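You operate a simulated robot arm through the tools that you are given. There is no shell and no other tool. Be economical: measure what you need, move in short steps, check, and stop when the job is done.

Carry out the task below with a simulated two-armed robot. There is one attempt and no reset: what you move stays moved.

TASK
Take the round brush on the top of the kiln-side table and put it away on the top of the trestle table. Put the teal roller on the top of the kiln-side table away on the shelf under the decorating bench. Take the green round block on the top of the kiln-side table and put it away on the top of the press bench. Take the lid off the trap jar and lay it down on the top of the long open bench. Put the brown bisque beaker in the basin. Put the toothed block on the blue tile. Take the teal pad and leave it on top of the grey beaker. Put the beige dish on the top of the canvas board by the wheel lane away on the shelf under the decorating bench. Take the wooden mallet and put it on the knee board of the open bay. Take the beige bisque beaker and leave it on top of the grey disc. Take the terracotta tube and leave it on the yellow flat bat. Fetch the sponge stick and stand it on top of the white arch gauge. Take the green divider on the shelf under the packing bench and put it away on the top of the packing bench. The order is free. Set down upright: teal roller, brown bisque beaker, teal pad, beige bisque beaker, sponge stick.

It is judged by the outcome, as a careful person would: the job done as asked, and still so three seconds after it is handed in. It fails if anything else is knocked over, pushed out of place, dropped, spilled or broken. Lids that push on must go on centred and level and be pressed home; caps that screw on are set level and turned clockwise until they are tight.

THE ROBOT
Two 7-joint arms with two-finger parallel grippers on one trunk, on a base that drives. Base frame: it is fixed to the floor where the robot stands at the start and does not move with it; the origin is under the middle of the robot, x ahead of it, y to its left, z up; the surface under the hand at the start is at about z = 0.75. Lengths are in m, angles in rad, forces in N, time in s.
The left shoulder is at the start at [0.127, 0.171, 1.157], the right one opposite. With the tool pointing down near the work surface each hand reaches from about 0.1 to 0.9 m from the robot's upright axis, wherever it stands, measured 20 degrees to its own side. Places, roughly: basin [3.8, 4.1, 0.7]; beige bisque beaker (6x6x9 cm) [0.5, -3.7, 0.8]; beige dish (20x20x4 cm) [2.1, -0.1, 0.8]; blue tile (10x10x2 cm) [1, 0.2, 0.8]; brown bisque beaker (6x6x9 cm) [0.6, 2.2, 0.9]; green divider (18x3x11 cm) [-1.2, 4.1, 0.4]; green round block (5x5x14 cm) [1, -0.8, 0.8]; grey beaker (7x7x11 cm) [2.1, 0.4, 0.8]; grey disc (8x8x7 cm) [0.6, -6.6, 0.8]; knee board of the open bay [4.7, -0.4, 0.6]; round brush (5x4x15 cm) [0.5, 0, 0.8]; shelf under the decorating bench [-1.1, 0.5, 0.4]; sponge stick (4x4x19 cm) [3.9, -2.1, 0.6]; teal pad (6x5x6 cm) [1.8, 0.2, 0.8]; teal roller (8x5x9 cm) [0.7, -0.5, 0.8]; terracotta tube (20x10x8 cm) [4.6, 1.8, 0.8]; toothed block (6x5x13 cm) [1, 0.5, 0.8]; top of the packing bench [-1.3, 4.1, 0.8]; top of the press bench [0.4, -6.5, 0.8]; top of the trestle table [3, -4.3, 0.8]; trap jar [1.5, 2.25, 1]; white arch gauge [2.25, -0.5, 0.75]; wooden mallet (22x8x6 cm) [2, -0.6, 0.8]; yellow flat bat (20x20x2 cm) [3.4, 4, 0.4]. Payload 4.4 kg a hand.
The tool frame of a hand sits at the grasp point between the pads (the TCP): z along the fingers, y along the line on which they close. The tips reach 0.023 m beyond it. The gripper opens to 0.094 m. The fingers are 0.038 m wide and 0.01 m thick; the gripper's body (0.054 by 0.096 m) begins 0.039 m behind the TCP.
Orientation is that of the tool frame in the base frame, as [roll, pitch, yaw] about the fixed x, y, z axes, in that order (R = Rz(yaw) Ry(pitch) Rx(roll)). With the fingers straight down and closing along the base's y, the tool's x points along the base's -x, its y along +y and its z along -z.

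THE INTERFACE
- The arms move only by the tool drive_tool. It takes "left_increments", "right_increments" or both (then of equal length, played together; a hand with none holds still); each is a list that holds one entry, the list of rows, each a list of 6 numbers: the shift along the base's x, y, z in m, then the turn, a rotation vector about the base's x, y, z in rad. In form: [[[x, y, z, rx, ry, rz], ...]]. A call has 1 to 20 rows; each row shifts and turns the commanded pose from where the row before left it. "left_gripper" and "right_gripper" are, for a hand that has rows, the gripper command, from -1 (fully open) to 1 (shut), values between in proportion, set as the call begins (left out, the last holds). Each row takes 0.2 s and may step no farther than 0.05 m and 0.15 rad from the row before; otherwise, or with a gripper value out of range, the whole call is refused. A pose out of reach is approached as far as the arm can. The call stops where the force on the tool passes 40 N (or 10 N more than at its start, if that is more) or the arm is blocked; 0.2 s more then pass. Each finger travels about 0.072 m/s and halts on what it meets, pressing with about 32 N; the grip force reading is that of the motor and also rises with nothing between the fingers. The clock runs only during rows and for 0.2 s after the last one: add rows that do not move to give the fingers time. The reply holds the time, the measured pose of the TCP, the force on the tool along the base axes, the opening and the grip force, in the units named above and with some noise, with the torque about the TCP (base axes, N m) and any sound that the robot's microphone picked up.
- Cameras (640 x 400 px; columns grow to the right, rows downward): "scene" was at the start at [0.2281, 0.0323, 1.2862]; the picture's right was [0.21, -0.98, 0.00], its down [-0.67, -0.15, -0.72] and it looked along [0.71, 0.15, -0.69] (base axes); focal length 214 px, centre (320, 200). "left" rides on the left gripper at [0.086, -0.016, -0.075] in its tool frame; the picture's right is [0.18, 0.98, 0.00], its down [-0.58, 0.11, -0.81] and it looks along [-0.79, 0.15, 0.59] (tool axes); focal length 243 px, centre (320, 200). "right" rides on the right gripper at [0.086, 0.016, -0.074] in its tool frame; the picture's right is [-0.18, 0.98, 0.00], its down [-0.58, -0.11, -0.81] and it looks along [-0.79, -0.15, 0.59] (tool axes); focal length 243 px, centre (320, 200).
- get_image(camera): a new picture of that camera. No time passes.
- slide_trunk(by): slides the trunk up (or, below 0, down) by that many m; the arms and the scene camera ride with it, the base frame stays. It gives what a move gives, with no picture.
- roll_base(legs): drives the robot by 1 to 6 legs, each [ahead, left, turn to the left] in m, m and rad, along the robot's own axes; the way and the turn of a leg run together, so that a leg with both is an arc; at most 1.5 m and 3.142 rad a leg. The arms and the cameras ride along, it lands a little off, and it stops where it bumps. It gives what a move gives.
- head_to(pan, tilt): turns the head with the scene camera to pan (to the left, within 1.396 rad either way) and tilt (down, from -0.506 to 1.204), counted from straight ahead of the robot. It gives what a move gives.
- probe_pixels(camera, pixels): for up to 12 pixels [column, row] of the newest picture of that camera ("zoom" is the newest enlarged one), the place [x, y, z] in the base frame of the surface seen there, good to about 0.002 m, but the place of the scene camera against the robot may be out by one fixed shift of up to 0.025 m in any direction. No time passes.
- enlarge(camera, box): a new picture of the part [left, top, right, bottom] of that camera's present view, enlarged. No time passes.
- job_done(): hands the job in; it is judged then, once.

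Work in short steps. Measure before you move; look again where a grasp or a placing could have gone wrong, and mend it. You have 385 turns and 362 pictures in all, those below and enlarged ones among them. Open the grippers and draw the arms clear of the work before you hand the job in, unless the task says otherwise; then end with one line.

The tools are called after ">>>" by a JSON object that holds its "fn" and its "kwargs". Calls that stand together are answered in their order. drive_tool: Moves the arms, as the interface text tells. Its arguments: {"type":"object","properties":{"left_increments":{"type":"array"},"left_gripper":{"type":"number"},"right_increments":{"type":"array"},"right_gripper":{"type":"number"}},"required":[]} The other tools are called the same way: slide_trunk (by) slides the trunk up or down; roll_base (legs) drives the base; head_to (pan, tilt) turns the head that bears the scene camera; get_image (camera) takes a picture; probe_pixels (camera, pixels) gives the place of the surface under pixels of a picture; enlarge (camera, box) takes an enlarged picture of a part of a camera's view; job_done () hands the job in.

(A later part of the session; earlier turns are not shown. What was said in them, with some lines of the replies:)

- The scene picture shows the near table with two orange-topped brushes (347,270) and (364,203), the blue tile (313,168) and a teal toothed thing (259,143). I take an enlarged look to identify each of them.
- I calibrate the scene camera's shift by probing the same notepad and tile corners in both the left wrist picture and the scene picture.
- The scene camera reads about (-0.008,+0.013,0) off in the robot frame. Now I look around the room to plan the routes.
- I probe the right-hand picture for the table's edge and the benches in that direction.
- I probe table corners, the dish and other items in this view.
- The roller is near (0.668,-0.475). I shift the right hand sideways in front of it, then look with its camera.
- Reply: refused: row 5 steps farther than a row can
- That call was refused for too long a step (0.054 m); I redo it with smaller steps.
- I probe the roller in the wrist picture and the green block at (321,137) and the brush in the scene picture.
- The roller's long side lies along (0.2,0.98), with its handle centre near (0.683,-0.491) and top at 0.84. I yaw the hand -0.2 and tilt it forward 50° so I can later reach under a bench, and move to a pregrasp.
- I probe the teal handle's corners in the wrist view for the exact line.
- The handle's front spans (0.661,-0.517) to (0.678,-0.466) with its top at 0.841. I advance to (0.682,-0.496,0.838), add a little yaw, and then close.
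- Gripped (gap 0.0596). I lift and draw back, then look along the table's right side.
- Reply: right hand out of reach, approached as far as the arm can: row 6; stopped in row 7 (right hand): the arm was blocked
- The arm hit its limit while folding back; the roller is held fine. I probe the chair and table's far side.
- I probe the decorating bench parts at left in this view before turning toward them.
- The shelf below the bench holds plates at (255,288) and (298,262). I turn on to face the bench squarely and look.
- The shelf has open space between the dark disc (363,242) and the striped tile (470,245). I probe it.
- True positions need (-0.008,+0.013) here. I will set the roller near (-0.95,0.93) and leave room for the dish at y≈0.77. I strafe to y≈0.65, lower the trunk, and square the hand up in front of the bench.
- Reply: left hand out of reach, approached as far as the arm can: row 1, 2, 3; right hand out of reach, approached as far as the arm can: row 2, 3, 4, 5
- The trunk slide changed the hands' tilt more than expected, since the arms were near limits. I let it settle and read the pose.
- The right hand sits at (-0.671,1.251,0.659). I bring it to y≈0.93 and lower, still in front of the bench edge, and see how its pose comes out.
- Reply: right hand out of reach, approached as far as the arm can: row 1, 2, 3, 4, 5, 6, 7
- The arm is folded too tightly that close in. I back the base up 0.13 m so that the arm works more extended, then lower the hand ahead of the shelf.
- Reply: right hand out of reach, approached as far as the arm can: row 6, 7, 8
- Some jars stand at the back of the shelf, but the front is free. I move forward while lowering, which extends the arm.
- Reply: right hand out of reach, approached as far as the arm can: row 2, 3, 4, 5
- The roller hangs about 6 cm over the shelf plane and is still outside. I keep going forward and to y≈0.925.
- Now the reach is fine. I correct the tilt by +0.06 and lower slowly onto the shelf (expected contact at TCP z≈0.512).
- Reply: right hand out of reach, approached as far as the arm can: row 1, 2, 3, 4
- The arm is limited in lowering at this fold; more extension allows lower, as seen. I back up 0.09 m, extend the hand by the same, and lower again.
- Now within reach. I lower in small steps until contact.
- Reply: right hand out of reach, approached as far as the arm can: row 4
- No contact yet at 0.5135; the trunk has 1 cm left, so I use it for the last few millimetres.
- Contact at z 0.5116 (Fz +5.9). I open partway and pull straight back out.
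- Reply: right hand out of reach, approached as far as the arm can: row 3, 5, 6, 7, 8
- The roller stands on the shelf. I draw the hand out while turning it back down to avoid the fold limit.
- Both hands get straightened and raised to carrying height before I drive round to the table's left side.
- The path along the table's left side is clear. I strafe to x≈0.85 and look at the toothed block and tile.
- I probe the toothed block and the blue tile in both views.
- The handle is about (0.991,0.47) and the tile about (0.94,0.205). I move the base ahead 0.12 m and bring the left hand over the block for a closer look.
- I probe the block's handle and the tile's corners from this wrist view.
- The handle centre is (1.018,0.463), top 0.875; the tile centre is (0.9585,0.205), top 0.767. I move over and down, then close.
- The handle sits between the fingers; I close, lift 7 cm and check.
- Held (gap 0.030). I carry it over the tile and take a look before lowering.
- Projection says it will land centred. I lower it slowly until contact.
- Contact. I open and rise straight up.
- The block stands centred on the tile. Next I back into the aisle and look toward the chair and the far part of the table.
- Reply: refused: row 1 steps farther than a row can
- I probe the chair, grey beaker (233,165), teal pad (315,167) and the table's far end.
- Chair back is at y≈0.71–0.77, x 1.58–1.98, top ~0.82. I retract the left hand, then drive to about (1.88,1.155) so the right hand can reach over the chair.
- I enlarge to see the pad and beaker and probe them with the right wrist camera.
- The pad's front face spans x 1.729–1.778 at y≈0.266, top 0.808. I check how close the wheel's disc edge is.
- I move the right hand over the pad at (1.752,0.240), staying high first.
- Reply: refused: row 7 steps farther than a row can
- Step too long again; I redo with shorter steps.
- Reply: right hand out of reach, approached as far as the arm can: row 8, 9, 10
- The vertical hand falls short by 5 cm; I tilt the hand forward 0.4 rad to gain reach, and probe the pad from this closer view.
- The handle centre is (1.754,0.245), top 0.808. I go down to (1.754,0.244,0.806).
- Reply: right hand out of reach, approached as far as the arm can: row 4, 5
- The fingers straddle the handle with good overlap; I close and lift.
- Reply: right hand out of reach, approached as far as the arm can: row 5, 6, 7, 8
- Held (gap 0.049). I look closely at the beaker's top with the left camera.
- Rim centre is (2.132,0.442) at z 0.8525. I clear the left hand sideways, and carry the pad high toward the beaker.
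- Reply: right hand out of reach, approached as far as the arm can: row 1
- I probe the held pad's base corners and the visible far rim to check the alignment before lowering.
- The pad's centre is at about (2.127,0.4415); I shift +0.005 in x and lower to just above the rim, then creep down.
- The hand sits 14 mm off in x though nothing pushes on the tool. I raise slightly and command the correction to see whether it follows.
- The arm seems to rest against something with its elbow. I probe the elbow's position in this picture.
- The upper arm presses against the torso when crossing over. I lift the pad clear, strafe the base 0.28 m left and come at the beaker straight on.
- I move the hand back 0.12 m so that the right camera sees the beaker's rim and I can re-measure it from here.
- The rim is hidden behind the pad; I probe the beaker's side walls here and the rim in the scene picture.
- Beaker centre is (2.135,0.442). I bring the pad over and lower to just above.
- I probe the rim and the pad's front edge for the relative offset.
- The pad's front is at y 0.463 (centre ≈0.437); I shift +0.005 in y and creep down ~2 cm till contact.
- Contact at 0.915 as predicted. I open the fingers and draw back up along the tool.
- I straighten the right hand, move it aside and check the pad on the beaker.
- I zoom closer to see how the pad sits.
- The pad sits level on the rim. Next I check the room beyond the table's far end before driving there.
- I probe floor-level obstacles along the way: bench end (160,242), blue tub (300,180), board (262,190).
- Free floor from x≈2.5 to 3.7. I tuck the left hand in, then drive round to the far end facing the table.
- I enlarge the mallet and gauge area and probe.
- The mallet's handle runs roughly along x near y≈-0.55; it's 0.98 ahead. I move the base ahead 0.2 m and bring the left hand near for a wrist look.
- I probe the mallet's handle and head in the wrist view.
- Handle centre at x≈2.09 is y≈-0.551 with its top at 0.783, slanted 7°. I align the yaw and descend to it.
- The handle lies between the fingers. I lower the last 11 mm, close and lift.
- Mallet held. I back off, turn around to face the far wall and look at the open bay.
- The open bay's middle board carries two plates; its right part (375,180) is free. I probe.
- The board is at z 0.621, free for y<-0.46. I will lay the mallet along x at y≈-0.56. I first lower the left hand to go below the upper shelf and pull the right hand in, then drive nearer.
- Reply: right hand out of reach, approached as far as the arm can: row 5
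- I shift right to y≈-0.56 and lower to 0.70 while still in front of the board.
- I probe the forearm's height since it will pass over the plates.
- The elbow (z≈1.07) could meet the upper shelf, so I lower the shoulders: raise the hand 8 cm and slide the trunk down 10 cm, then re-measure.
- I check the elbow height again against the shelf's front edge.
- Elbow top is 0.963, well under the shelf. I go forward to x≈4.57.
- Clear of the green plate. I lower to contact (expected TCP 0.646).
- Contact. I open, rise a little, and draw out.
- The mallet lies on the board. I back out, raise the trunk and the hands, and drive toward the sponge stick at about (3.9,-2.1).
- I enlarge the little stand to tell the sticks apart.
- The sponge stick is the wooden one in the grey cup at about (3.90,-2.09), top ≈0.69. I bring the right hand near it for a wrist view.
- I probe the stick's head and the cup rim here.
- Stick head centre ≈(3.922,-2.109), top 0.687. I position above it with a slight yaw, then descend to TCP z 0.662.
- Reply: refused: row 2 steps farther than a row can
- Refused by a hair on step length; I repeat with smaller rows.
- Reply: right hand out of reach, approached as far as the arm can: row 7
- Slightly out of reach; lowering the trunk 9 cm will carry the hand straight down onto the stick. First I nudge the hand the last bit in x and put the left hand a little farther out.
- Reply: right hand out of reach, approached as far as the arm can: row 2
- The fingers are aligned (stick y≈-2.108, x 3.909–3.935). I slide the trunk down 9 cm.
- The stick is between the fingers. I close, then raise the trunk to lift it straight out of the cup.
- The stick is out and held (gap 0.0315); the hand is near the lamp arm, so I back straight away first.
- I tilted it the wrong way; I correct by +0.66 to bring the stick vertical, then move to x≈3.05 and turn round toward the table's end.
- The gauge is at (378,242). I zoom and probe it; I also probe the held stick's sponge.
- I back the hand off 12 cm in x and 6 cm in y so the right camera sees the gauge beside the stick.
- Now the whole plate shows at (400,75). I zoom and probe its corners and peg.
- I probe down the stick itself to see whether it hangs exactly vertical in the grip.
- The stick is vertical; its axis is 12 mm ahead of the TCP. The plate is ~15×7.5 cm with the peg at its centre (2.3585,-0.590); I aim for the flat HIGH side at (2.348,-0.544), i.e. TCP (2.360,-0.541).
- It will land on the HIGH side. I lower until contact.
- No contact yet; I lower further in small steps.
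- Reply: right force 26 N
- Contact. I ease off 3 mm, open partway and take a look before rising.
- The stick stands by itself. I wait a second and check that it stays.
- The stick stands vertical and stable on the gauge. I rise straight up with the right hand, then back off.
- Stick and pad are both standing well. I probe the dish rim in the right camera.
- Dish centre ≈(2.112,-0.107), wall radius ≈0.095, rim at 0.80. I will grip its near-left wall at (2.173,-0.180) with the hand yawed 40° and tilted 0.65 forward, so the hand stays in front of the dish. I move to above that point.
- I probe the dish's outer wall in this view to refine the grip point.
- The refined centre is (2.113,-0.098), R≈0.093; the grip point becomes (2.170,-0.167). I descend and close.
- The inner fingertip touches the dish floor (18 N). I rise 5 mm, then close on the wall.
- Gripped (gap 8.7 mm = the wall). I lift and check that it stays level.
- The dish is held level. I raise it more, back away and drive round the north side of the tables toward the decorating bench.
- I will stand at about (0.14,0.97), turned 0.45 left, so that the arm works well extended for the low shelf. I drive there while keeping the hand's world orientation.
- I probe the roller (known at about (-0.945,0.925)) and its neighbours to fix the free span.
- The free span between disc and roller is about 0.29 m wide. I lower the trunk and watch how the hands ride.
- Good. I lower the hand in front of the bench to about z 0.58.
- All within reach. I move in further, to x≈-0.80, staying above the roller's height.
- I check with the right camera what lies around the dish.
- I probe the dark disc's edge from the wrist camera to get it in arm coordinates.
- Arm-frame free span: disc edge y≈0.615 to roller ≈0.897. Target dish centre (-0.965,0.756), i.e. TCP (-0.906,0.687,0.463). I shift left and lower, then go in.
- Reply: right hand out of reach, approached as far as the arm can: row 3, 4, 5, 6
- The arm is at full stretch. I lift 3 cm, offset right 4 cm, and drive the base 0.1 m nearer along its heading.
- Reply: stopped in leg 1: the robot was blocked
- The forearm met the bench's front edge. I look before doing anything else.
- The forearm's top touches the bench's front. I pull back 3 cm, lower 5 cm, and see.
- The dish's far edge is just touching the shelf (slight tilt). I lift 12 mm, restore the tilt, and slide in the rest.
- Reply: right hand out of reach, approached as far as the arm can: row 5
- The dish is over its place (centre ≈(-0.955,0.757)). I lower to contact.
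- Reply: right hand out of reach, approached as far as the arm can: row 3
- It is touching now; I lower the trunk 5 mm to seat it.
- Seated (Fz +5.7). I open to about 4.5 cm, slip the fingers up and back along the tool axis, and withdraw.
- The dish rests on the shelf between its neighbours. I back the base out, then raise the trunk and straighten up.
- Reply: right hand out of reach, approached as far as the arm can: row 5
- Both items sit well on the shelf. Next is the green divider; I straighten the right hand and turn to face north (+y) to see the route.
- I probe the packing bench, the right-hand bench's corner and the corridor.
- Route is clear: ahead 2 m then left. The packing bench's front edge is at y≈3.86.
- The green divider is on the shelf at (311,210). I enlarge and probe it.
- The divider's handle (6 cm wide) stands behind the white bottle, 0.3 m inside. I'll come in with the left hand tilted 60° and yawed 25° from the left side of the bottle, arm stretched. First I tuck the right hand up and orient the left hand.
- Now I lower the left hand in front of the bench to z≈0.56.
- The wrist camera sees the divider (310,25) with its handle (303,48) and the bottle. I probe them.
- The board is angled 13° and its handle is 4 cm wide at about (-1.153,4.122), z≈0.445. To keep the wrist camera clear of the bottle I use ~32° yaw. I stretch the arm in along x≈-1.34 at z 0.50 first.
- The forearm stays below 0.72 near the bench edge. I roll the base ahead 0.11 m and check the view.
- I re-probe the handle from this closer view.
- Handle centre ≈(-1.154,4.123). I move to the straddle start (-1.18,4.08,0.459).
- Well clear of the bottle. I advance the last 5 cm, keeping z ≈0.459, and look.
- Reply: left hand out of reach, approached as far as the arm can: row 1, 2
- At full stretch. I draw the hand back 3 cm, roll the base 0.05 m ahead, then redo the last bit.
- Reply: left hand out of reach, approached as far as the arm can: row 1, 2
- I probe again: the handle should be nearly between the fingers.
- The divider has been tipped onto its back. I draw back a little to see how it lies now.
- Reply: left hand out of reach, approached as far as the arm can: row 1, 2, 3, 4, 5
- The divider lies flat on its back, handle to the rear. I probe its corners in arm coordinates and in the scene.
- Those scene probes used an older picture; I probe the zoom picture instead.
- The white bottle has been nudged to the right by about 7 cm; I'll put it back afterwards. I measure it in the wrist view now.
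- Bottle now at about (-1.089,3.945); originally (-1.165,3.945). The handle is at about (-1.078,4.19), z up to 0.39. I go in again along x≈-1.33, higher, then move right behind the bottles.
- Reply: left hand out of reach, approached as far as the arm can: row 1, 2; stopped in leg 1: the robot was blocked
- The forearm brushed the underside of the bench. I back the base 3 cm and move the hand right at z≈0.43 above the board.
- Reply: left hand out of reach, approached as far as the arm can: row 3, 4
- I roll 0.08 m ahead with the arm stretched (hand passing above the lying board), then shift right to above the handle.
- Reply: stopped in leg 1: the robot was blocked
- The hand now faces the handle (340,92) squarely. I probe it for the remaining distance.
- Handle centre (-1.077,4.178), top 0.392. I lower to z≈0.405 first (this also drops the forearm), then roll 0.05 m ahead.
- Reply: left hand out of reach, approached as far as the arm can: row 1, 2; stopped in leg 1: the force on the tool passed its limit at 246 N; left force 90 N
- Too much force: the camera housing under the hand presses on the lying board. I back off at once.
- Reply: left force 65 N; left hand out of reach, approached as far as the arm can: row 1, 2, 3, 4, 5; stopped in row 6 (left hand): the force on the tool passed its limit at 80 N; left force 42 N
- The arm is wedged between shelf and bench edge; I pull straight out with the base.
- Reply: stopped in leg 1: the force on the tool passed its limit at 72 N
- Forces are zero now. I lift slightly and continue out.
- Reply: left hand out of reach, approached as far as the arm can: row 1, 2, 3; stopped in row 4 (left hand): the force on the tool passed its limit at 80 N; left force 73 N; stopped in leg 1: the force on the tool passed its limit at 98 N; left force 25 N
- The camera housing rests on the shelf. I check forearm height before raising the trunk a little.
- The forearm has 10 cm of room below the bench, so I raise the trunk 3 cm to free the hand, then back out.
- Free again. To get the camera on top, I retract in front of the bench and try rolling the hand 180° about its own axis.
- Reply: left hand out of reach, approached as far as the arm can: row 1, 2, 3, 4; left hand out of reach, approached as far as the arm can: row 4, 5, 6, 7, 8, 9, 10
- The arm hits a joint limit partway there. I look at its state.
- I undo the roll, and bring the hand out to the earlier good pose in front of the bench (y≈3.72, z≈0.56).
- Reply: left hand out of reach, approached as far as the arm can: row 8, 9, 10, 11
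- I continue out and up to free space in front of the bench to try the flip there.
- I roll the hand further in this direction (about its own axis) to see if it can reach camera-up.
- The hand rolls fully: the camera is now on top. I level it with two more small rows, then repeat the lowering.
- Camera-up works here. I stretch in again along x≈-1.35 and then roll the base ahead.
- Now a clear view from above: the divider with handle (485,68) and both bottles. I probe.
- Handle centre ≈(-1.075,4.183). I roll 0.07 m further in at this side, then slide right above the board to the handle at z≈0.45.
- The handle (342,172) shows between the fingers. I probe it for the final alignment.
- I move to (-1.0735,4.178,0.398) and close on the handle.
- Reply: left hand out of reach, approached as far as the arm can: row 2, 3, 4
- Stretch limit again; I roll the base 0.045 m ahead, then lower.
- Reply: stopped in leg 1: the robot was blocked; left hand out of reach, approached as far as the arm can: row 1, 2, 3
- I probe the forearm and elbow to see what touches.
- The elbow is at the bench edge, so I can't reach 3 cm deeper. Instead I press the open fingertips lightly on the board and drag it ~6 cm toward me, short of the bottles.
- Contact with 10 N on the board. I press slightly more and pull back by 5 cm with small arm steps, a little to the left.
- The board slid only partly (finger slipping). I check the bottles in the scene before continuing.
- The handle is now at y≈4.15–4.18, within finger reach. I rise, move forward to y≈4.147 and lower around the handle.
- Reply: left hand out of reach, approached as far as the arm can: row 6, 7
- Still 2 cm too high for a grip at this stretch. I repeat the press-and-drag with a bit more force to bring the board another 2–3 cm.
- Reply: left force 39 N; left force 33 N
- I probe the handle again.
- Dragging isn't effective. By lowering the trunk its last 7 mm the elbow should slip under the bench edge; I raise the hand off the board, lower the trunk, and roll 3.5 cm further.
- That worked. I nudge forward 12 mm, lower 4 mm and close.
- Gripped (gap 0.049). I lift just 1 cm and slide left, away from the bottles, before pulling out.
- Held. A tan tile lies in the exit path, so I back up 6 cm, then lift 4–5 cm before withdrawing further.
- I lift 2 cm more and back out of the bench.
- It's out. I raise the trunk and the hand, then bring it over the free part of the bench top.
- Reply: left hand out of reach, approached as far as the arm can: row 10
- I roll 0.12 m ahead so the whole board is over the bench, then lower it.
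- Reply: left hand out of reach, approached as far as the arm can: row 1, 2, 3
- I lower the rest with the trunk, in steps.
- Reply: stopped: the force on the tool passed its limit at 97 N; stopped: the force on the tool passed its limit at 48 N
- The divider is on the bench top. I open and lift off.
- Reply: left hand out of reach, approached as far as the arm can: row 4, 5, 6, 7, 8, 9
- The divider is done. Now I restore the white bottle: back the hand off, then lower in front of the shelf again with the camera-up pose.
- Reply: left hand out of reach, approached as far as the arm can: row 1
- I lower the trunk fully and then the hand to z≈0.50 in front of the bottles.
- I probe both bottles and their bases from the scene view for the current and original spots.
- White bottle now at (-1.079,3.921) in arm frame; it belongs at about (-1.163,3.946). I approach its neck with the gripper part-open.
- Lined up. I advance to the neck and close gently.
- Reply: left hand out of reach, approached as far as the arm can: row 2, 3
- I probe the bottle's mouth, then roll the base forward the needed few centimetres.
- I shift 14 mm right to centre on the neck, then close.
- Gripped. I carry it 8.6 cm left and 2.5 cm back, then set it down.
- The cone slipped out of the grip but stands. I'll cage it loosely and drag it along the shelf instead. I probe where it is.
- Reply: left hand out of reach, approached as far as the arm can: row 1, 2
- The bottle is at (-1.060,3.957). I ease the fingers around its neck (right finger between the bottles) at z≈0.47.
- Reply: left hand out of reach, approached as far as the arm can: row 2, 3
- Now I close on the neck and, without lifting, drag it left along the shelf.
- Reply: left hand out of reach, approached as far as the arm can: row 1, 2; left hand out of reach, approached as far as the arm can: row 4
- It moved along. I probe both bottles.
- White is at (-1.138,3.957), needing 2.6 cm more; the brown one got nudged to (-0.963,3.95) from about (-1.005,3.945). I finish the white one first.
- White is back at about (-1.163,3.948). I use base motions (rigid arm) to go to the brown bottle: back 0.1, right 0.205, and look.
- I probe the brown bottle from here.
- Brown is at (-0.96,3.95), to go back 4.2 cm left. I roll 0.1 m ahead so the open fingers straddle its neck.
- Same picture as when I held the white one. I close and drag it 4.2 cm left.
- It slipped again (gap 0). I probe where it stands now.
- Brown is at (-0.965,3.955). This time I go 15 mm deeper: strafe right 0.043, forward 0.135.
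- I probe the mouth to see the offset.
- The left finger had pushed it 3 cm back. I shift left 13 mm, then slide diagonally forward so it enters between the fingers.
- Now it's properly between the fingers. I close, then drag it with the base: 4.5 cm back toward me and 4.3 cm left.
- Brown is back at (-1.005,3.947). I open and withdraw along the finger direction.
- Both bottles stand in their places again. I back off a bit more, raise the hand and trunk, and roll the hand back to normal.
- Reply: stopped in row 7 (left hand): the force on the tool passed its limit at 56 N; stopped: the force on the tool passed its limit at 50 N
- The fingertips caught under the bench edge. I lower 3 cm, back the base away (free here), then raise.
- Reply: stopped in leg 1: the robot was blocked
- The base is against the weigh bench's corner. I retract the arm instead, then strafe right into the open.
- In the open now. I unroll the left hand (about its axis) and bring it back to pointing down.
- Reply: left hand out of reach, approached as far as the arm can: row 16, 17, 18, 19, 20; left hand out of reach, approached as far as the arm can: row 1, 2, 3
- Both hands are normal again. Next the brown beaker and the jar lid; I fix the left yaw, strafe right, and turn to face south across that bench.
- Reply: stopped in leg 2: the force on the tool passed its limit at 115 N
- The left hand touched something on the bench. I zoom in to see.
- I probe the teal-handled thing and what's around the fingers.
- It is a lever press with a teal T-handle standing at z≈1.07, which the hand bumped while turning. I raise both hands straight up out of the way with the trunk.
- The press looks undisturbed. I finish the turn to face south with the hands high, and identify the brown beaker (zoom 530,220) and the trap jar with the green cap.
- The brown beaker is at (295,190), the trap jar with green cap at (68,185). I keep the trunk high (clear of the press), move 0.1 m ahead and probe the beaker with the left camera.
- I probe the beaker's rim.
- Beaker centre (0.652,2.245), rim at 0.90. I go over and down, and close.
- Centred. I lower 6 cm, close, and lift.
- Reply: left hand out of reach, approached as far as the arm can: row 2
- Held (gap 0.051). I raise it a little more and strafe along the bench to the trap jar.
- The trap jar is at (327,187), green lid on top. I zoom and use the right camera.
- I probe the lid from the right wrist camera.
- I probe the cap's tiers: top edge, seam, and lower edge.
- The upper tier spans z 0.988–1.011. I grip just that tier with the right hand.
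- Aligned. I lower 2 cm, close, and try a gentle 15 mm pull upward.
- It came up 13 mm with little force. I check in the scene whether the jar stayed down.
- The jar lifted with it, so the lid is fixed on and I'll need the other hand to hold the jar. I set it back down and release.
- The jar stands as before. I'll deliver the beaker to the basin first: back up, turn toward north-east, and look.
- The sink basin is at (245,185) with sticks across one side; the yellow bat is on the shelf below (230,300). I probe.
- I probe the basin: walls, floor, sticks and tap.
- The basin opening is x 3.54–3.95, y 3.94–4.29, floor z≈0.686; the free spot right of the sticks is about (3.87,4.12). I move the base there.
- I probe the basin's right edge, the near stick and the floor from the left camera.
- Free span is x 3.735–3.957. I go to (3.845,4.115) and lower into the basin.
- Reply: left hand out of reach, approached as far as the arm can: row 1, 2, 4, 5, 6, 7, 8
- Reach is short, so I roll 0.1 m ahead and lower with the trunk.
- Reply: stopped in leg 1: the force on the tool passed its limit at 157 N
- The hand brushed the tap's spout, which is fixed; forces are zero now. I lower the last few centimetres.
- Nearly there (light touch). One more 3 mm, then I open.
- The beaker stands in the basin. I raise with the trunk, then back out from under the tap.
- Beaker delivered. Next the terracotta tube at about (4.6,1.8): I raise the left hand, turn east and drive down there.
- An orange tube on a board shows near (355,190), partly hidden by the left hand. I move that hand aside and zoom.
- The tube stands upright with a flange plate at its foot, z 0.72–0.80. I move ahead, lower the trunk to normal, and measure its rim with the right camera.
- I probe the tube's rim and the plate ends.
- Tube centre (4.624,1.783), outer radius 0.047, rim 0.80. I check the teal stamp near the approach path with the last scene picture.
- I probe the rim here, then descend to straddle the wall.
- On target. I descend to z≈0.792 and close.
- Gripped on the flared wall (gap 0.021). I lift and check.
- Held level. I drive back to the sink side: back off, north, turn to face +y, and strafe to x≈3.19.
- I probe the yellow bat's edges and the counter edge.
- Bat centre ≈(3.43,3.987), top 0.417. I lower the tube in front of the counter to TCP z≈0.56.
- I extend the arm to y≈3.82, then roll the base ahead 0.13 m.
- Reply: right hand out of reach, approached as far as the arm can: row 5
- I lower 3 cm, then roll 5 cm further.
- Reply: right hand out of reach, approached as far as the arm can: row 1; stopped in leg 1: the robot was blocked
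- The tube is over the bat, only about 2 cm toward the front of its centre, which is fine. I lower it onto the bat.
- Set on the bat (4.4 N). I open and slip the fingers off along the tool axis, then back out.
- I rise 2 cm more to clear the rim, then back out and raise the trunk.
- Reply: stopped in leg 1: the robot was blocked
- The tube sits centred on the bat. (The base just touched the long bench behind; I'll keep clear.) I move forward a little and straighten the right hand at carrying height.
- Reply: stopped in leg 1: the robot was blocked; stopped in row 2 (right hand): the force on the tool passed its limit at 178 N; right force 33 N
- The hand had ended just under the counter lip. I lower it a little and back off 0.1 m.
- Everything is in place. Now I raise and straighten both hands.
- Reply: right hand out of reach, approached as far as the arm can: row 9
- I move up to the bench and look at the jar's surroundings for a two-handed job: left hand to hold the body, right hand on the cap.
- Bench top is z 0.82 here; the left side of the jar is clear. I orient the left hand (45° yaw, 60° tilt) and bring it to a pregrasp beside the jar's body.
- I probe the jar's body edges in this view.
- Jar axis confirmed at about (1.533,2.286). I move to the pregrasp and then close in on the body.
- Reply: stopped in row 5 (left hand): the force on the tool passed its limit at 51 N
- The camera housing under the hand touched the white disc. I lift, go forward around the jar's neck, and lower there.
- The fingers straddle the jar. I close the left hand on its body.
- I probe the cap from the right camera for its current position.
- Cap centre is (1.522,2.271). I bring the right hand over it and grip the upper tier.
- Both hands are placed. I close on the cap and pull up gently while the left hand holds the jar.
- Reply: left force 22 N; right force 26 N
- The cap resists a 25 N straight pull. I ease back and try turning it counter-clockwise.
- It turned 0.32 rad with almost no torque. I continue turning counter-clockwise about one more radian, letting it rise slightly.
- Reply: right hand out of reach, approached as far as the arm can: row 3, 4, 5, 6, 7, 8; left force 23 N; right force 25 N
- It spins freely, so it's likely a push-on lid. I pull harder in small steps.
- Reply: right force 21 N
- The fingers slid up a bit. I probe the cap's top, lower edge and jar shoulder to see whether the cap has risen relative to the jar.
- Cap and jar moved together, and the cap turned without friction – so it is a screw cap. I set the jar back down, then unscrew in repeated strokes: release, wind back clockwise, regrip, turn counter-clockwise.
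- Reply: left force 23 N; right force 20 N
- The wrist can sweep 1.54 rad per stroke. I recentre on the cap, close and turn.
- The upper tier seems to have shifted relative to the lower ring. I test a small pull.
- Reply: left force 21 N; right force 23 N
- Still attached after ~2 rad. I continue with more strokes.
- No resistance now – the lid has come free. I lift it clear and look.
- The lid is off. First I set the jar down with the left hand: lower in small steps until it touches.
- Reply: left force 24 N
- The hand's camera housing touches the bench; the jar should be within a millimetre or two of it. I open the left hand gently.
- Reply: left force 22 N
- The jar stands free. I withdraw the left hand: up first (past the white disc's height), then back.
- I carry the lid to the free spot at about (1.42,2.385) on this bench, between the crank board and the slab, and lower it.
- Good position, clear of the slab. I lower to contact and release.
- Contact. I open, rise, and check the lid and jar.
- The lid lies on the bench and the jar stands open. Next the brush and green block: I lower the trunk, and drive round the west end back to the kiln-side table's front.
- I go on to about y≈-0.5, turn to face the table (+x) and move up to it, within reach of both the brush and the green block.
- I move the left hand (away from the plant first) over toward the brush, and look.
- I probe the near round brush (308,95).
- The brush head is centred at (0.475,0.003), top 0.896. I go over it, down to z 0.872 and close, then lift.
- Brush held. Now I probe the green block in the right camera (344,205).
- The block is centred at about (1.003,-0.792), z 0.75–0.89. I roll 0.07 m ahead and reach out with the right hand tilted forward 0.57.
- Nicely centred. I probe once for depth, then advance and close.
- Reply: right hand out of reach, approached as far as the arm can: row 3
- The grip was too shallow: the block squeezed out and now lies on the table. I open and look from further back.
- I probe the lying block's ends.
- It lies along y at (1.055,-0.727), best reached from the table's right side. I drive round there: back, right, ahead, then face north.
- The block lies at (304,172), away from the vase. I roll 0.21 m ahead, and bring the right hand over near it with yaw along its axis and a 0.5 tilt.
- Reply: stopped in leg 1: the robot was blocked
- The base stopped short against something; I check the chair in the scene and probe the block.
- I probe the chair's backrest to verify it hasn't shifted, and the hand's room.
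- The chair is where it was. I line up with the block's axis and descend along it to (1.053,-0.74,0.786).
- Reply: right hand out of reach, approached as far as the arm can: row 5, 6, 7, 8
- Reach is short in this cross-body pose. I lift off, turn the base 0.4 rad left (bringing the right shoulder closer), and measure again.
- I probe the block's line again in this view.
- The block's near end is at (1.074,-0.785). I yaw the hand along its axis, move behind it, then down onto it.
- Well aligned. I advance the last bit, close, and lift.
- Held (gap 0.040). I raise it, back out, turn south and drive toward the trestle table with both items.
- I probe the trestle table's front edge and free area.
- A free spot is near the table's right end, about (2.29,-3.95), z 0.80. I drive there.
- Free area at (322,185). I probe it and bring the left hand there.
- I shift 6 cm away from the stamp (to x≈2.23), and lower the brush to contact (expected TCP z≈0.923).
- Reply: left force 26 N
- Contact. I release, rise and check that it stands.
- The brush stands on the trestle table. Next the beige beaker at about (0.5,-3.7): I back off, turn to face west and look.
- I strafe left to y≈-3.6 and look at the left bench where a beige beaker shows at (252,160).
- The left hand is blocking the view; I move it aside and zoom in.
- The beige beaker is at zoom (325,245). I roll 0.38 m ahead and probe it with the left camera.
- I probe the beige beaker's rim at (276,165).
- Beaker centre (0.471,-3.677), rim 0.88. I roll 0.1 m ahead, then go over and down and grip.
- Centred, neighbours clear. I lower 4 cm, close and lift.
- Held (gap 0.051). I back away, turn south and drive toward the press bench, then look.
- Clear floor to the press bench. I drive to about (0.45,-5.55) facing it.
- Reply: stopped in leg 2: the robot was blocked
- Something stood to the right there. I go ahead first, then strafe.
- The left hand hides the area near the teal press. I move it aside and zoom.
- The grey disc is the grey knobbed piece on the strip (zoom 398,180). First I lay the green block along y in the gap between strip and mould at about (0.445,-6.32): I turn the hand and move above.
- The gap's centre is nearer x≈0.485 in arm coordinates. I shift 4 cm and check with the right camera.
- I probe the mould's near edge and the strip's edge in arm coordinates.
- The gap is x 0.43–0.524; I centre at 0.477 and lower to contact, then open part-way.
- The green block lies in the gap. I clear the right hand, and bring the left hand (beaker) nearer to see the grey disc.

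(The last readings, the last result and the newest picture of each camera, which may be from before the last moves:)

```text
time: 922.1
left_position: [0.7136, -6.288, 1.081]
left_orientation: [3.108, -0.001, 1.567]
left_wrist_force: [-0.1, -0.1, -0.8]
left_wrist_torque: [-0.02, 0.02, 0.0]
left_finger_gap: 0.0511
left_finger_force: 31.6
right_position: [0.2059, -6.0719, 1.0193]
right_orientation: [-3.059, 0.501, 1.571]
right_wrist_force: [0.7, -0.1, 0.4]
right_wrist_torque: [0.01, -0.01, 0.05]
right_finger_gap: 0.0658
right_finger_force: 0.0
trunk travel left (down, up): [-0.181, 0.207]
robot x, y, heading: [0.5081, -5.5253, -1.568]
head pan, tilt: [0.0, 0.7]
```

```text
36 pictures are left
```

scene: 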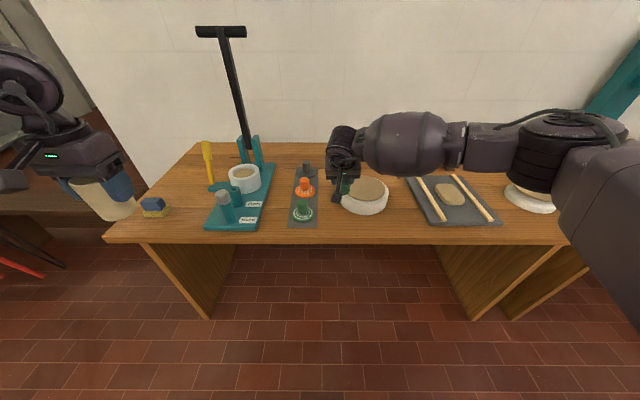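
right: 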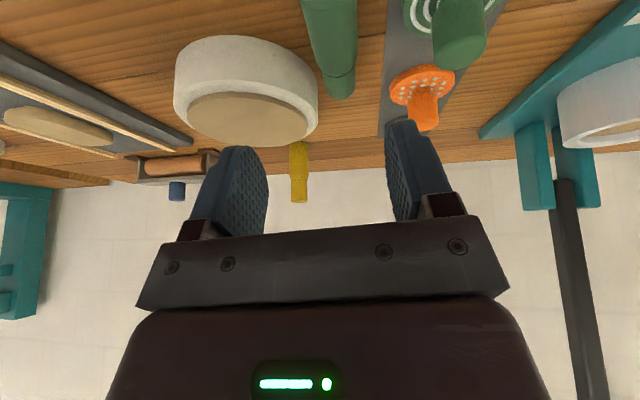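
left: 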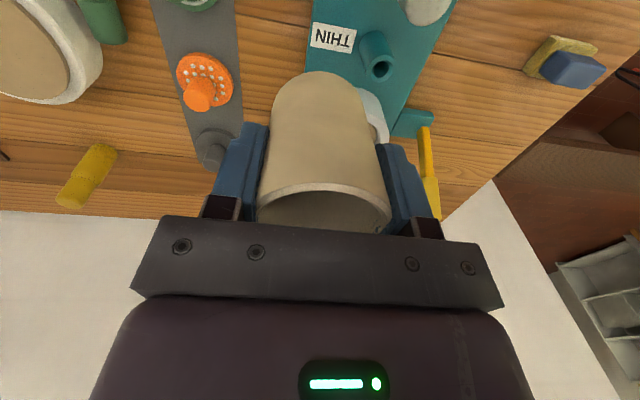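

The grey disc is at (213,145). I probe its knob and rim.

>>> {"fn": "enlarge", "kwargs": {"camera": "left", "box": [160, 40, 290, 190]}}

>>> {"fn": "probe_pixels", "kwargs": {"camera": "left", "pixels": [[204, 160], [216, 158], [210, 152], [208, 165], [193, 142], [212, 130], [230, 135]]}}

```text
2.67 times, centred on (225, 115) of left
```

zoom: 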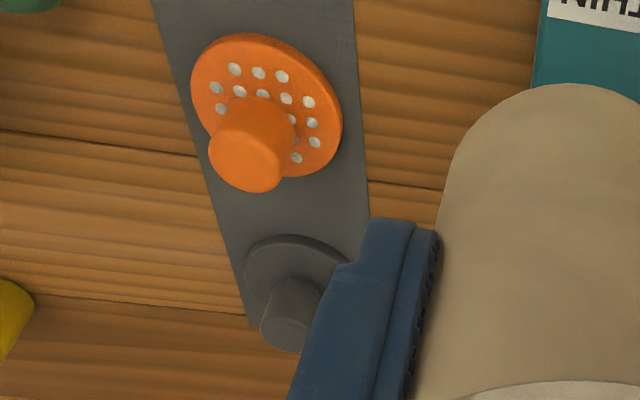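

```text
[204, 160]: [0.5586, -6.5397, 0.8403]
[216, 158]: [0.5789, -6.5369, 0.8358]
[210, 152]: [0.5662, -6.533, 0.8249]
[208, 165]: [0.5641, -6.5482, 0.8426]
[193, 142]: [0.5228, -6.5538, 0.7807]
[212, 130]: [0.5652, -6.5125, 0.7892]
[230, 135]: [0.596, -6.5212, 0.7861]
```

The finger hides part of it. I shift the hand 8 cm left for a clean look.

>>> {"fn": "drive_tool", "kwargs": {"left_increments": [[[0.04, 0, 0, 0, 0, 0], [0.04, 0, 0, 0, 0, 0], [0, 0, 0, 0, 0, 0]]]}}

>>> {"fn": "enlarge", "kwargs": {"camera": "left", "box": [60, 80, 220, 200]}}

```text
time: 922.9
left_position: [0.7926, -6.2881, 1.0812]
left_orientation: [3.109, 0.002, 1.568]
left_wrist_force: [-0.7, -0.1, -1.1]
left_wrist_torque: [-0.02, 0.02, 0.0]
left_finger_gap: 0.0516
left_finger_force: 32.3
right_position: [0.2051, -6.0704, 1.0179]
right_orientation: [-3.056, 0.502, 1.571]
right_wrist_force: [-0.1, 0.0, -0.6]
right_wrist_torque: [-0.04, -0.01, 0.0]
right_finger_gap: 0.066
right_finger_force: 0.1
trunk travel left (down, up): [-0.181, 0.207]
robot x, y, heading: [0.5116, -5.5228, -1.57]
head pan, tilt: [0.0, 0.7]
```

```text
3.33 times, centred on (140, 140) of left
```

zoom: 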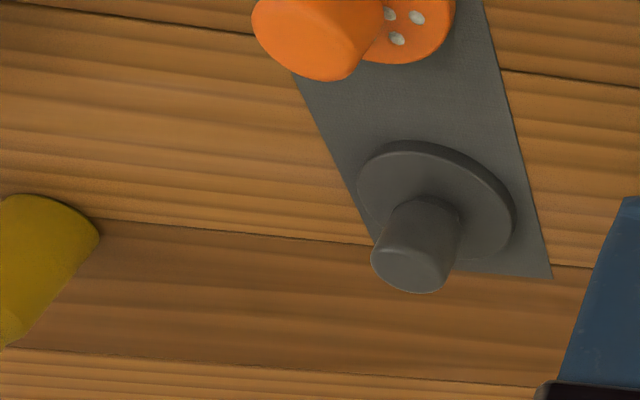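

I probe the knob's top face edges and the disc rim in this zoom.

>>> {"fn": "probe_pixels", "kwargs": {"camera": "zoom", "pixels": [[376, 262], [445, 275], [415, 252], [408, 288], [410, 270], [360, 190], [512, 215], [430, 145], [420, 220]]}}

```text
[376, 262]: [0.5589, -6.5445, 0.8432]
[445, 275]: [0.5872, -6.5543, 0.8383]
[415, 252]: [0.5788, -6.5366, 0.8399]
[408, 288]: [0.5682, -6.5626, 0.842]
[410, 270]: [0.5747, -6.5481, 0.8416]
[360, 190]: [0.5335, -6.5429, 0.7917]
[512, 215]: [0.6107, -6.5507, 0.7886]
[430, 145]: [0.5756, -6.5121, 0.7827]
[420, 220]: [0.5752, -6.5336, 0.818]
```

Knob centre is (0.573,-6.550), top z 0.842. I roll 0.2 m closer and move the beaker above it.

>>> {"fn": "roll_base", "kwargs": {"legs": [[0.2, 0, 0]]}}

>>> {"fn": "drive_tool", "kwargs": {"left_increments": [[[-0.04, 0, 0, 0, 0, 0], [-0.04, 0, 0, 0, 0, 0], [-0.04, 0, 0, 0, 0, 0], [-0.03, 0, -0.01, 0, 0, 0], [0, 0, 0, 0, 0, 0]]]}}

>>> {"fn": "enlarge", "kwargs": {"camera": "left", "box": [120, 0, 340, 220]}}

```text
time: 924.6
left_position: [0.7927, -6.4881, 1.0797]
left_orientation: [3.109, -0.003, 1.566]
left_wrist_force: [-0.3, -0.2, -1.8]
left_wrist_torque: [0.02, -0.01, 0.0]
left_finger_gap: 0.0512
left_finger_force: 32.0
right_position: [0.2061, -6.2735, 1.0192]
right_orientation: [-3.057, 0.503, 1.571]
right_wrist_force: [-0.5, 0.3, 1.0]
right_wrist_torque: [-0.01, 0.02, -0.01]
right_finger_gap: 0.0657
right_finger_force: 0.0
trunk travel left (down, up): [-0.181, 0.207]
robot x, y, heading: [0.5092, -5.7226, -1.565]
head pan, tilt: [0.0, 0.7]
stopped in leg 1: the force on the tool passed its limit at 54 N (the readings are from after the stop); the commanded pose is now the measured one
```

```text
time: 925.8
left_position: [0.64, -6.4892, 1.0695]
left_orientation: [3.109, -0.003, 1.567]
left_wrist_force: [0.3, -0.1, -1.1]
left_wrist_torque: [0.02, -0.02, -0.01]
left_finger_gap: 0.0514
left_finger_force: 32.0
right_position: [0.2063, -6.2738, 1.0201]
right_orientation: [-3.059, 0.503, 1.57]
right_wrist_force: [-0.2, -0.6, 1.0]
right_wrist_torque: [-0.05, 0.03, 0.02]
right_finger_gap: 0.0657
right_finger_force: 0.0
trunk travel left (down, up): [-0.181, 0.207]
robot x, y, heading: [0.5076, -5.7246, -1.567]
head pan, tilt: [0.0, 0.7]
```

```text
1.82 times, centred on (230, 110) of left
```

zoom: 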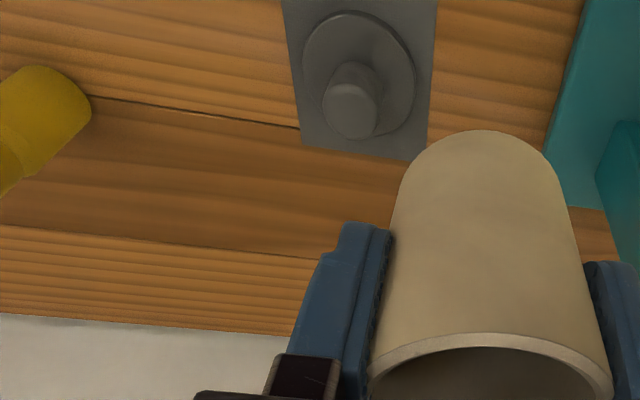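

A brief 54 N touch occurred at the end of that roll; I'll check the press lever in the scene. I also re-measure the knob.

>>> {"fn": "probe_pixels", "kwargs": {"camera": "zoom", "pixels": [[326, 108], [376, 112], [352, 88], [348, 134], [350, 112], [304, 70], [413, 80], [480, 135], [400, 190], [560, 190]]}}

>>> {"fn": "get_image", "kwargs": {"camera": "scene"}}

```text
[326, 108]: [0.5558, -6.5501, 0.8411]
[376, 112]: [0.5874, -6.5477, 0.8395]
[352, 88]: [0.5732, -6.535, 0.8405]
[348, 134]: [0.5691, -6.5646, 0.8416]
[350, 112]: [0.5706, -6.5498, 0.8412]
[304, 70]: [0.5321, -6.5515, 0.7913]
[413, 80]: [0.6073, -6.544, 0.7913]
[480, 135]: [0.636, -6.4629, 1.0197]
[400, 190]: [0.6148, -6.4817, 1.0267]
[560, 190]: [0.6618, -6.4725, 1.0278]
```

```text
32 pictures are left
```

scene: 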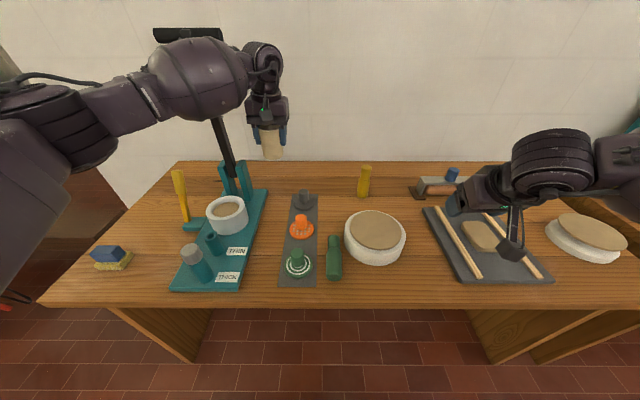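

The press lever stands as before. Beaker axis is (0.638,-6.491); knob (0.5716,-6.5497). I move by (-0.066,-0.059) and lower to just above.

>>> {"fn": "drive_tool", "kwargs": {"left_increments": [[[-0.03, -0.02, 0, 0, 0, 0], [-0.03, -0.02, -0.01, 0, 0, 0], [-0.0064, -0.0185, -0.03, 0, 0, 0], [0, 0, -0.045, 0, 0, 0], [0, 0, -0.045, 0, 0, 0], [0, 0, -0.02, 0, 0, 0], [0, 0, 0, 0, 0, 0]]]}}

>>> {"fn": "enlarge", "kwargs": {"camera": "left", "box": [200, 0, 440, 220]}}

```text
time: 927.4
left_position: [0.5746, -6.5476, 0.9217]
left_orientation: [3.108, -0.004, 1.566]
left_wrist_force: [0.2, 0.0, -0.3]
left_wrist_torque: [-0.02, 0.01, -0.01]
left_finger_gap: 0.0516
left_finger_force: 32.0
right_position: [0.2078, -6.2735, 1.0194]
right_orientation: [-3.057, 0.503, 1.571]
right_wrist_force: [0.1, 0.0, -0.3]
right_wrist_torque: [0.02, 0.01, 0.02]
right_finger_gap: 0.0659
right_finger_force: 0.1
trunk travel left (down, up): [-0.181, 0.207]
robot x, y, heading: [0.5076, -5.727, -1.566]
head pan, tilt: [0.0, 0.7]
```

```text
1.82 times, centred on (320, 110) of left
```

zoom: 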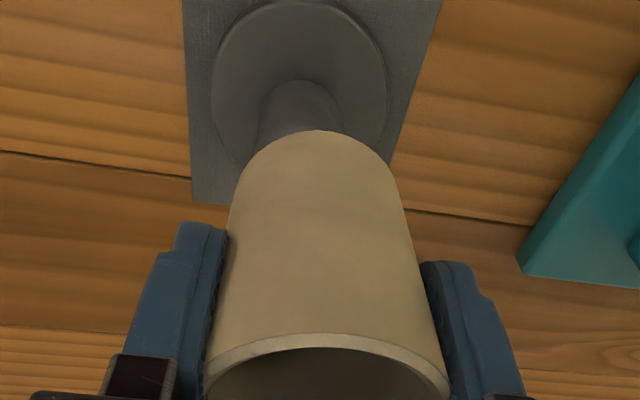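

I verify the relative centring: disc rim and the beaker's lower edge.

>>> {"fn": "probe_pixels", "kwargs": {"camera": "zoom", "pixels": [[214, 75], [384, 80], [297, 5], [318, 134], [243, 175], [392, 180], [300, 110]]}}

```text
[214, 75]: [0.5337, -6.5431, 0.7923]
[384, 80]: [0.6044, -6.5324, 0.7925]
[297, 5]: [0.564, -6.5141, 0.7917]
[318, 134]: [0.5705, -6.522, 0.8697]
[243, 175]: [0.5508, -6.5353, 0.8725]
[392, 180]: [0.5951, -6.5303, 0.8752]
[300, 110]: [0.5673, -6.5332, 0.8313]
```

Centred. I lower slowly onto the knob.

>>> {"fn": "drive_tool", "kwargs": {"left_increments": [[[0, 0, -0.012, 0, 0, 0], [0, 0, -0.006, 0, 0, 0], [0, 0, -0.003, 0, 0, 0], [0, 0, -0.002, 0, 0, 0], [0, 0, 0, 0, 0, 0]]]}}

```text
time: 928.6
left_position: [0.575, -6.5466, 0.8985]
left_orientation: [3.108, -0.003, 1.567]
left_wrist_force: [-0.3, 0.3, 2.2]
left_wrist_torque: [-0.05, 0.1, 0.0]
left_finger_gap: 0.0513
left_finger_force: 32.0
right_position: [0.2056, -6.2739, 1.0197]
right_orientation: [-3.058, 0.503, 1.571]
right_wrist_force: [-0.5, 0.2, 0.3]
right_wrist_torque: [-0.01, 0.0, 0.02]
right_finger_gap: 0.066
right_finger_force: 0.0
trunk travel left (down, up): [-0.181, 0.207]
robot x, y, heading: [0.5109, -5.722, -1.567]
head pan, tilt: [0.0, 0.7]
```

Light contact at 0.8985. I open just slightly first and check that it stays.

>>> {"fn": "drive_tool", "kwargs": {"left_increments": [[[0, 0, 0, 0, 0, 0], [0, 0, 0, 0, 0, 0], [0, 0, 0, 0, 0, 0]]], "left_gripper": -0.3}}

>>> {"fn": "drive_tool", "kwargs": {"left_increments": [[[0, 0, 0, 0, 0, 0], [0, 0, 0, 0, 0, 0], [0, 0, 0, 0, 0, 0], [0, 0, 0, 0, 0, 0], [0, 0, 0, 0, 0, 0]]], "left_gripper": -0.8}}

>>> {"fn": "get_image", "kwargs": {"camera": "left"}}

```text
time: 929.4
left_position: [0.5743, -6.5463, 0.8979]
left_orientation: [3.109, -0.003, 1.567]
left_wrist_force: [-0.5, -0.8, 0.7]
left_wrist_torque: [0.0, -0.02, 0.03]
left_finger_gap: 0.0612
left_finger_force: 0.0
right_position: [0.2057, -6.2747, 1.019]
right_orientation: [-3.058, 0.503, 1.571]
right_wrist_force: [0.0, -0.4, -0.2]
right_wrist_torque: [0.02, -0.02, -0.02]
right_finger_gap: 0.0658
right_finger_force: 0.0
trunk travel left (down, up): [-0.181, 0.207]
robot x, y, heading: [0.5081, -5.7212, -1.566]
head pan, tilt: [0.0, 0.7]
```

```text
time: 930.6
left_position: [0.5746, -6.5464, 0.8982]
left_orientation: [3.108, -0.003, 1.565]
left_wrist_force: [-0.2, 0.1, -0.6]
left_wrist_torque: [0.0, 0.03, -0.02]
left_finger_gap: 0.0845
left_finger_force: 0.0
right_position: [0.2057, -6.274, 1.0193]
right_orientation: [-3.059, 0.502, 1.572]
right_wrist_force: [-1.1, 0.2, -0.5]
right_wrist_torque: [0.04, 0.03, 0.0]
right_finger_gap: 0.0659
right_finger_force: 0.0
trunk travel left (down, up): [-0.181, 0.207]
robot x, y, heading: [0.5109, -5.7235, -1.563]
head pan, tilt: [0.0, 0.7]
```

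```text
30 pictures are left
```

left: 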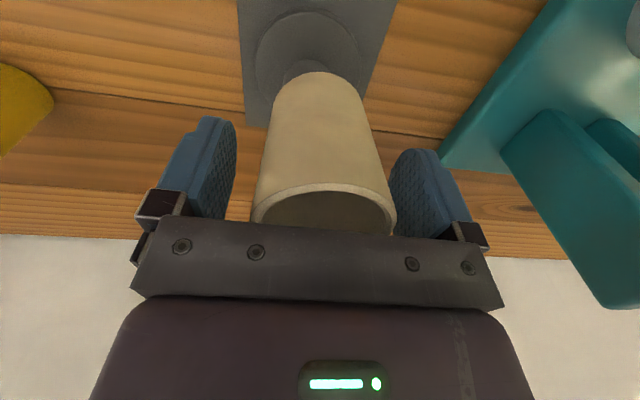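

It balances on the knob. I rise straight up and check again.

>>> {"fn": "drive_tool", "kwargs": {"left_increments": [[[0, 0, 0.02, 0, 0, 0], [0, 0, 0.03, 0, 0, 0], [0, 0, 0.04, 0, 0, 0], [0, 0, 0.045, 0, 0, 0], [0, 0, 0.045, 0, 0, 0], [0, 0.04, 0, 0, 0, 0], [0, 0.045, 0, 0, 0, 0], [0, 0.045, 0, 0, 0, 0], [0, 0, 0, 0, 0, 0]]]}}

>>> {"fn": "get_image", "kwargs": {"camera": "scene"}}

>>> {"fn": "enlarge", "kwargs": {"camera": "scene", "box": [160, 130, 400, 300]}}

```text
time: 932.6
left_position: [0.5742, -6.4158, 1.0775]
left_orientation: [3.108, -0.004, 1.566]
left_wrist_force: [0.1, -0.2, 0.2]
left_wrist_torque: [0.03, -0.01, -0.04]
left_finger_gap: 0.0844
left_finger_force: 0.1
right_position: [0.2068, -6.275, 1.0201]
right_orientation: [-3.058, 0.502, 1.572]
right_wrist_force: [0.4, 0.5, 0.1]
right_wrist_torque: [-0.02, -0.05, -0.03]
right_finger_gap: 0.0656
right_finger_force: 0.2
trunk travel left (down, up): [-0.181, 0.207]
robot x, y, heading: [0.5082, -5.725, -1.571]
head pan, tilt: [0.0, 0.7]
```

```text
29 pictures are left
```

scene: 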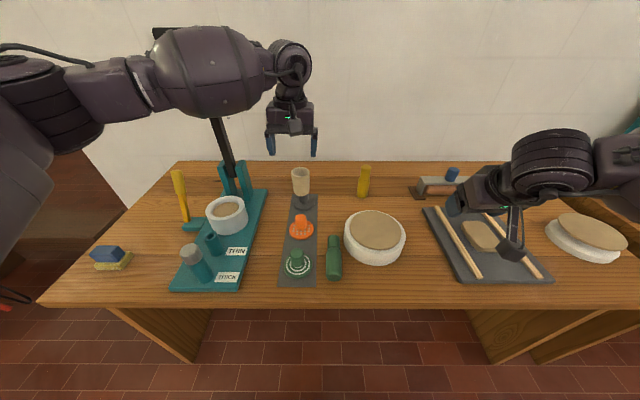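

```text
2.35 times, centred on (280, 215) of scene
```

zoom: 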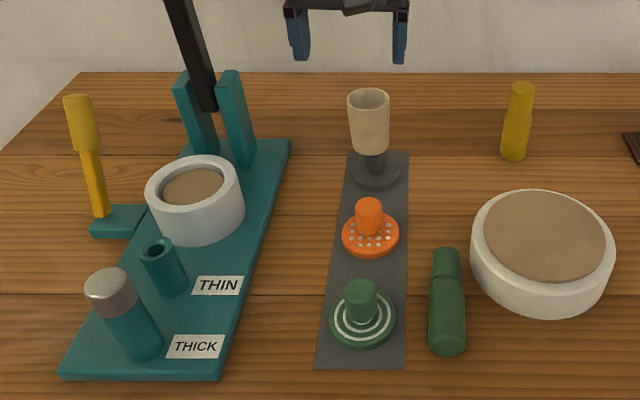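

All the items are placed. Before handing in I draw back and return north to verify that the stick, pad and toothed block on the kiln-side tables still stand (the base had touched there).

>>> {"fn": "roll_base", "kwargs": {"legs": [[-0.35, 0, 0], [0, 0.95, 0], [0, 0, 1.57], [0, 0, 1.57], [1.4, 0, 0], [1.4, 0, 0]]}}

>>> {"fn": "head_to", "kwargs": {"pan": -0.3, "tilt": 0.4}}

>>> {"fn": "get_image", "kwargs": {"camera": "scene"}}

```text
time: 963.9
left_position: [1.4263, -1.9, 1.0775]
left_orientation: [3.109, -0.005, -1.574]
left_wrist_force: [0.5, 0.0, 0.6]
left_wrist_torque: [0.02, 0.01, -0.01]
left_finger_gap: 0.0844
left_finger_force: 0.0
right_position: [1.7957, -2.0424, 1.0194]
right_orientation: [-3.055, 0.505, -1.569]
right_wrist_force: [0.1, 0.2, -0.1]
right_wrist_torque: [0.02, -0.02, -0.04]
right_finger_gap: 0.0659
right_finger_force: 0.0
trunk travel left (down, up): [-0.181, 0.207]
robot x, y, heading: [1.4935, -2.5891, 1.577]
head pan, tilt: [0.0, 0.7]
```

```text
time: 964.7
left_position: [1.4268, -1.9006, 1.0769]
left_orientation: [3.109, -0.004, -1.575]
left_wrist_force: [-0.6, -0.1, -0.5]
left_wrist_torque: [0.02, 0.01, -0.04]
left_finger_gap: 0.0845
left_finger_force: 0.2
right_position: [1.7956, -2.0414, 1.0187]
right_orientation: [-3.058, 0.503, -1.57]
right_wrist_force: [0.2, 0.5, -0.3]
right_wrist_torque: [0.0, -0.01, 0.01]
right_finger_gap: 0.0656
right_finger_force: 0.1
trunk travel left (down, up): [-0.181, 0.207]
robot x, y, heading: [1.492, -2.5876, 1.574]
head pan, tilt: [-0.3, 0.4]
```

```text
27 pictures are left
```

scene: 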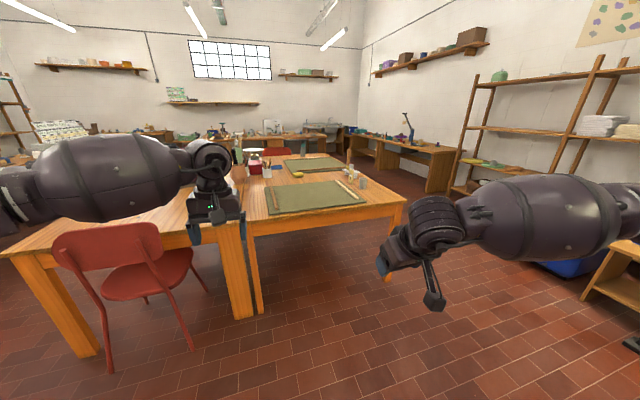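

I zoom to check the stick on the gauge and the pad on the beaker.

>>> {"fn": "enlarge", "kwargs": {"camera": "scene", "box": [230, 130, 410, 220]}}

```text
3.56 times, centred on (320, 175) of scene
```

zoom: 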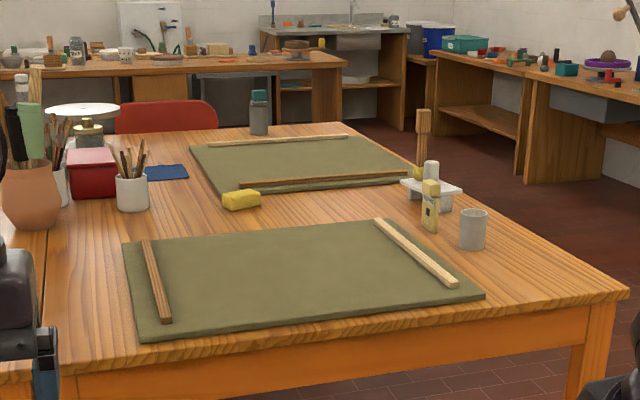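

Stick and pad both stand. One more look at the near table for the toothed block.

>>> {"fn": "head_to", "kwargs": {"pan": 0.35, "tilt": 0.4}}

>>> {"fn": "slide_trunk", "kwargs": {"by": 0.15}}

>>> {"fn": "get_image", "kwargs": {"camera": "scene"}}

```text
time: 965.7
left_position: [1.4261, -1.9, 1.0776]
left_orientation: [3.108, -0.005, -1.574]
left_wrist_force: [0.4, 0.3, 0.3]
left_wrist_torque: [0.0, -0.01, -0.01]
left_finger_gap: 0.0843
left_finger_force: 0.0
right_position: [1.7966, -2.0427, 1.0194]
right_orientation: [-3.058, 0.502, -1.569]
right_wrist_force: [-0.4, 0.7, 0.0]
right_wrist_torque: [0.02, -0.01, -0.01]
right_finger_gap: 0.0657
right_finger_force: 0.0
trunk travel left (down, up): [-0.181, 0.207]
robot x, y, heading: [1.4939, -2.5915, 1.577]
head pan, tilt: [0.351, 0.4]
```

```text
time: 967.5
left_position: [1.4268, -1.9003, 1.2278]
left_orientation: [3.107, -0.003, -1.576]
left_wrist_force: [-0.8, 0.1, 0.6]
left_wrist_torque: [0.03, 0.02, 0.0]
left_finger_gap: 0.0846
left_finger_force: 0.1
right_position: [1.796, -2.0422, 1.1689]
right_orientation: [-3.058, 0.501, -1.568]
right_wrist_force: [0.9, 1.2, -0.6]
right_wrist_torque: [-0.01, 0.01, -0.01]
right_finger_gap: 0.0657
right_finger_force: 0.2
trunk travel left (down, up): [-0.331, 0.057]
robot x, y, heading: [1.4893, -2.5919, 1.576]
head pan, tilt: [0.351, 0.4]
```

```text
25 pictures are left
```

scene: 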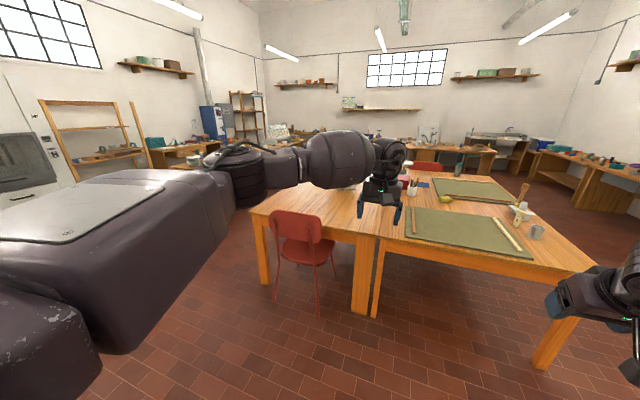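

The tables are undisturbed. I open both grippers fully, with the arms clear of everything, and hand in.

>>> {"fn": "drive_tool", "kwargs": {"left_increments": [[[0, 0, 0, 0, 0, 0], [0, 0, 0, 0, 0, 0], [0, 0, 0, 0, 0, 0]]], "right_increments": [[[0, 0, 0, 0, 0, 0], [0, 0, 0, 0, 0, 0], [0, 0, 0, 0, 0, 0]]], "left_gripper": -1, "right_gripper": -1}}

>>> {"fn": "job_done", "kwargs": {}}

```text
time: 968.3
left_position: [1.4254, -1.9004, 1.2268]
left_orientation: [3.109, -0.004, -1.576]
left_wrist_force: [0.7, -0.4, 0.2]
left_wrist_torque: [-0.01, -0.01, -0.03]
left_finger_gap: 0.0941
left_finger_force: 0.1
right_position: [1.7956, -2.0428, 1.1687]
right_orientation: [-3.058, 0.503, -1.569]
right_wrist_force: [0.5, 0.3, 0.2]
right_wrist_torque: [-0.02, 0.03, 0.02]
right_finger_gap: 0.0942
right_finger_force: 0.1
trunk travel left (down, up): [-0.331, 0.057]
robot x, y, heading: [1.4962, -2.5934, 1.575]
head pan, tilt: [0.351, 0.4]
```

```text
The job is handed in.
```

I handed the job in with all 13 items at their destinations, but I could not re-check the toothed block, I knocked two bottles out of place and put them back, and I assumed which bench is the long open bench (the one the jar stands on); the divider and green block lie flat, and the base and hands bumped furniture several times with nothing seen displaced.
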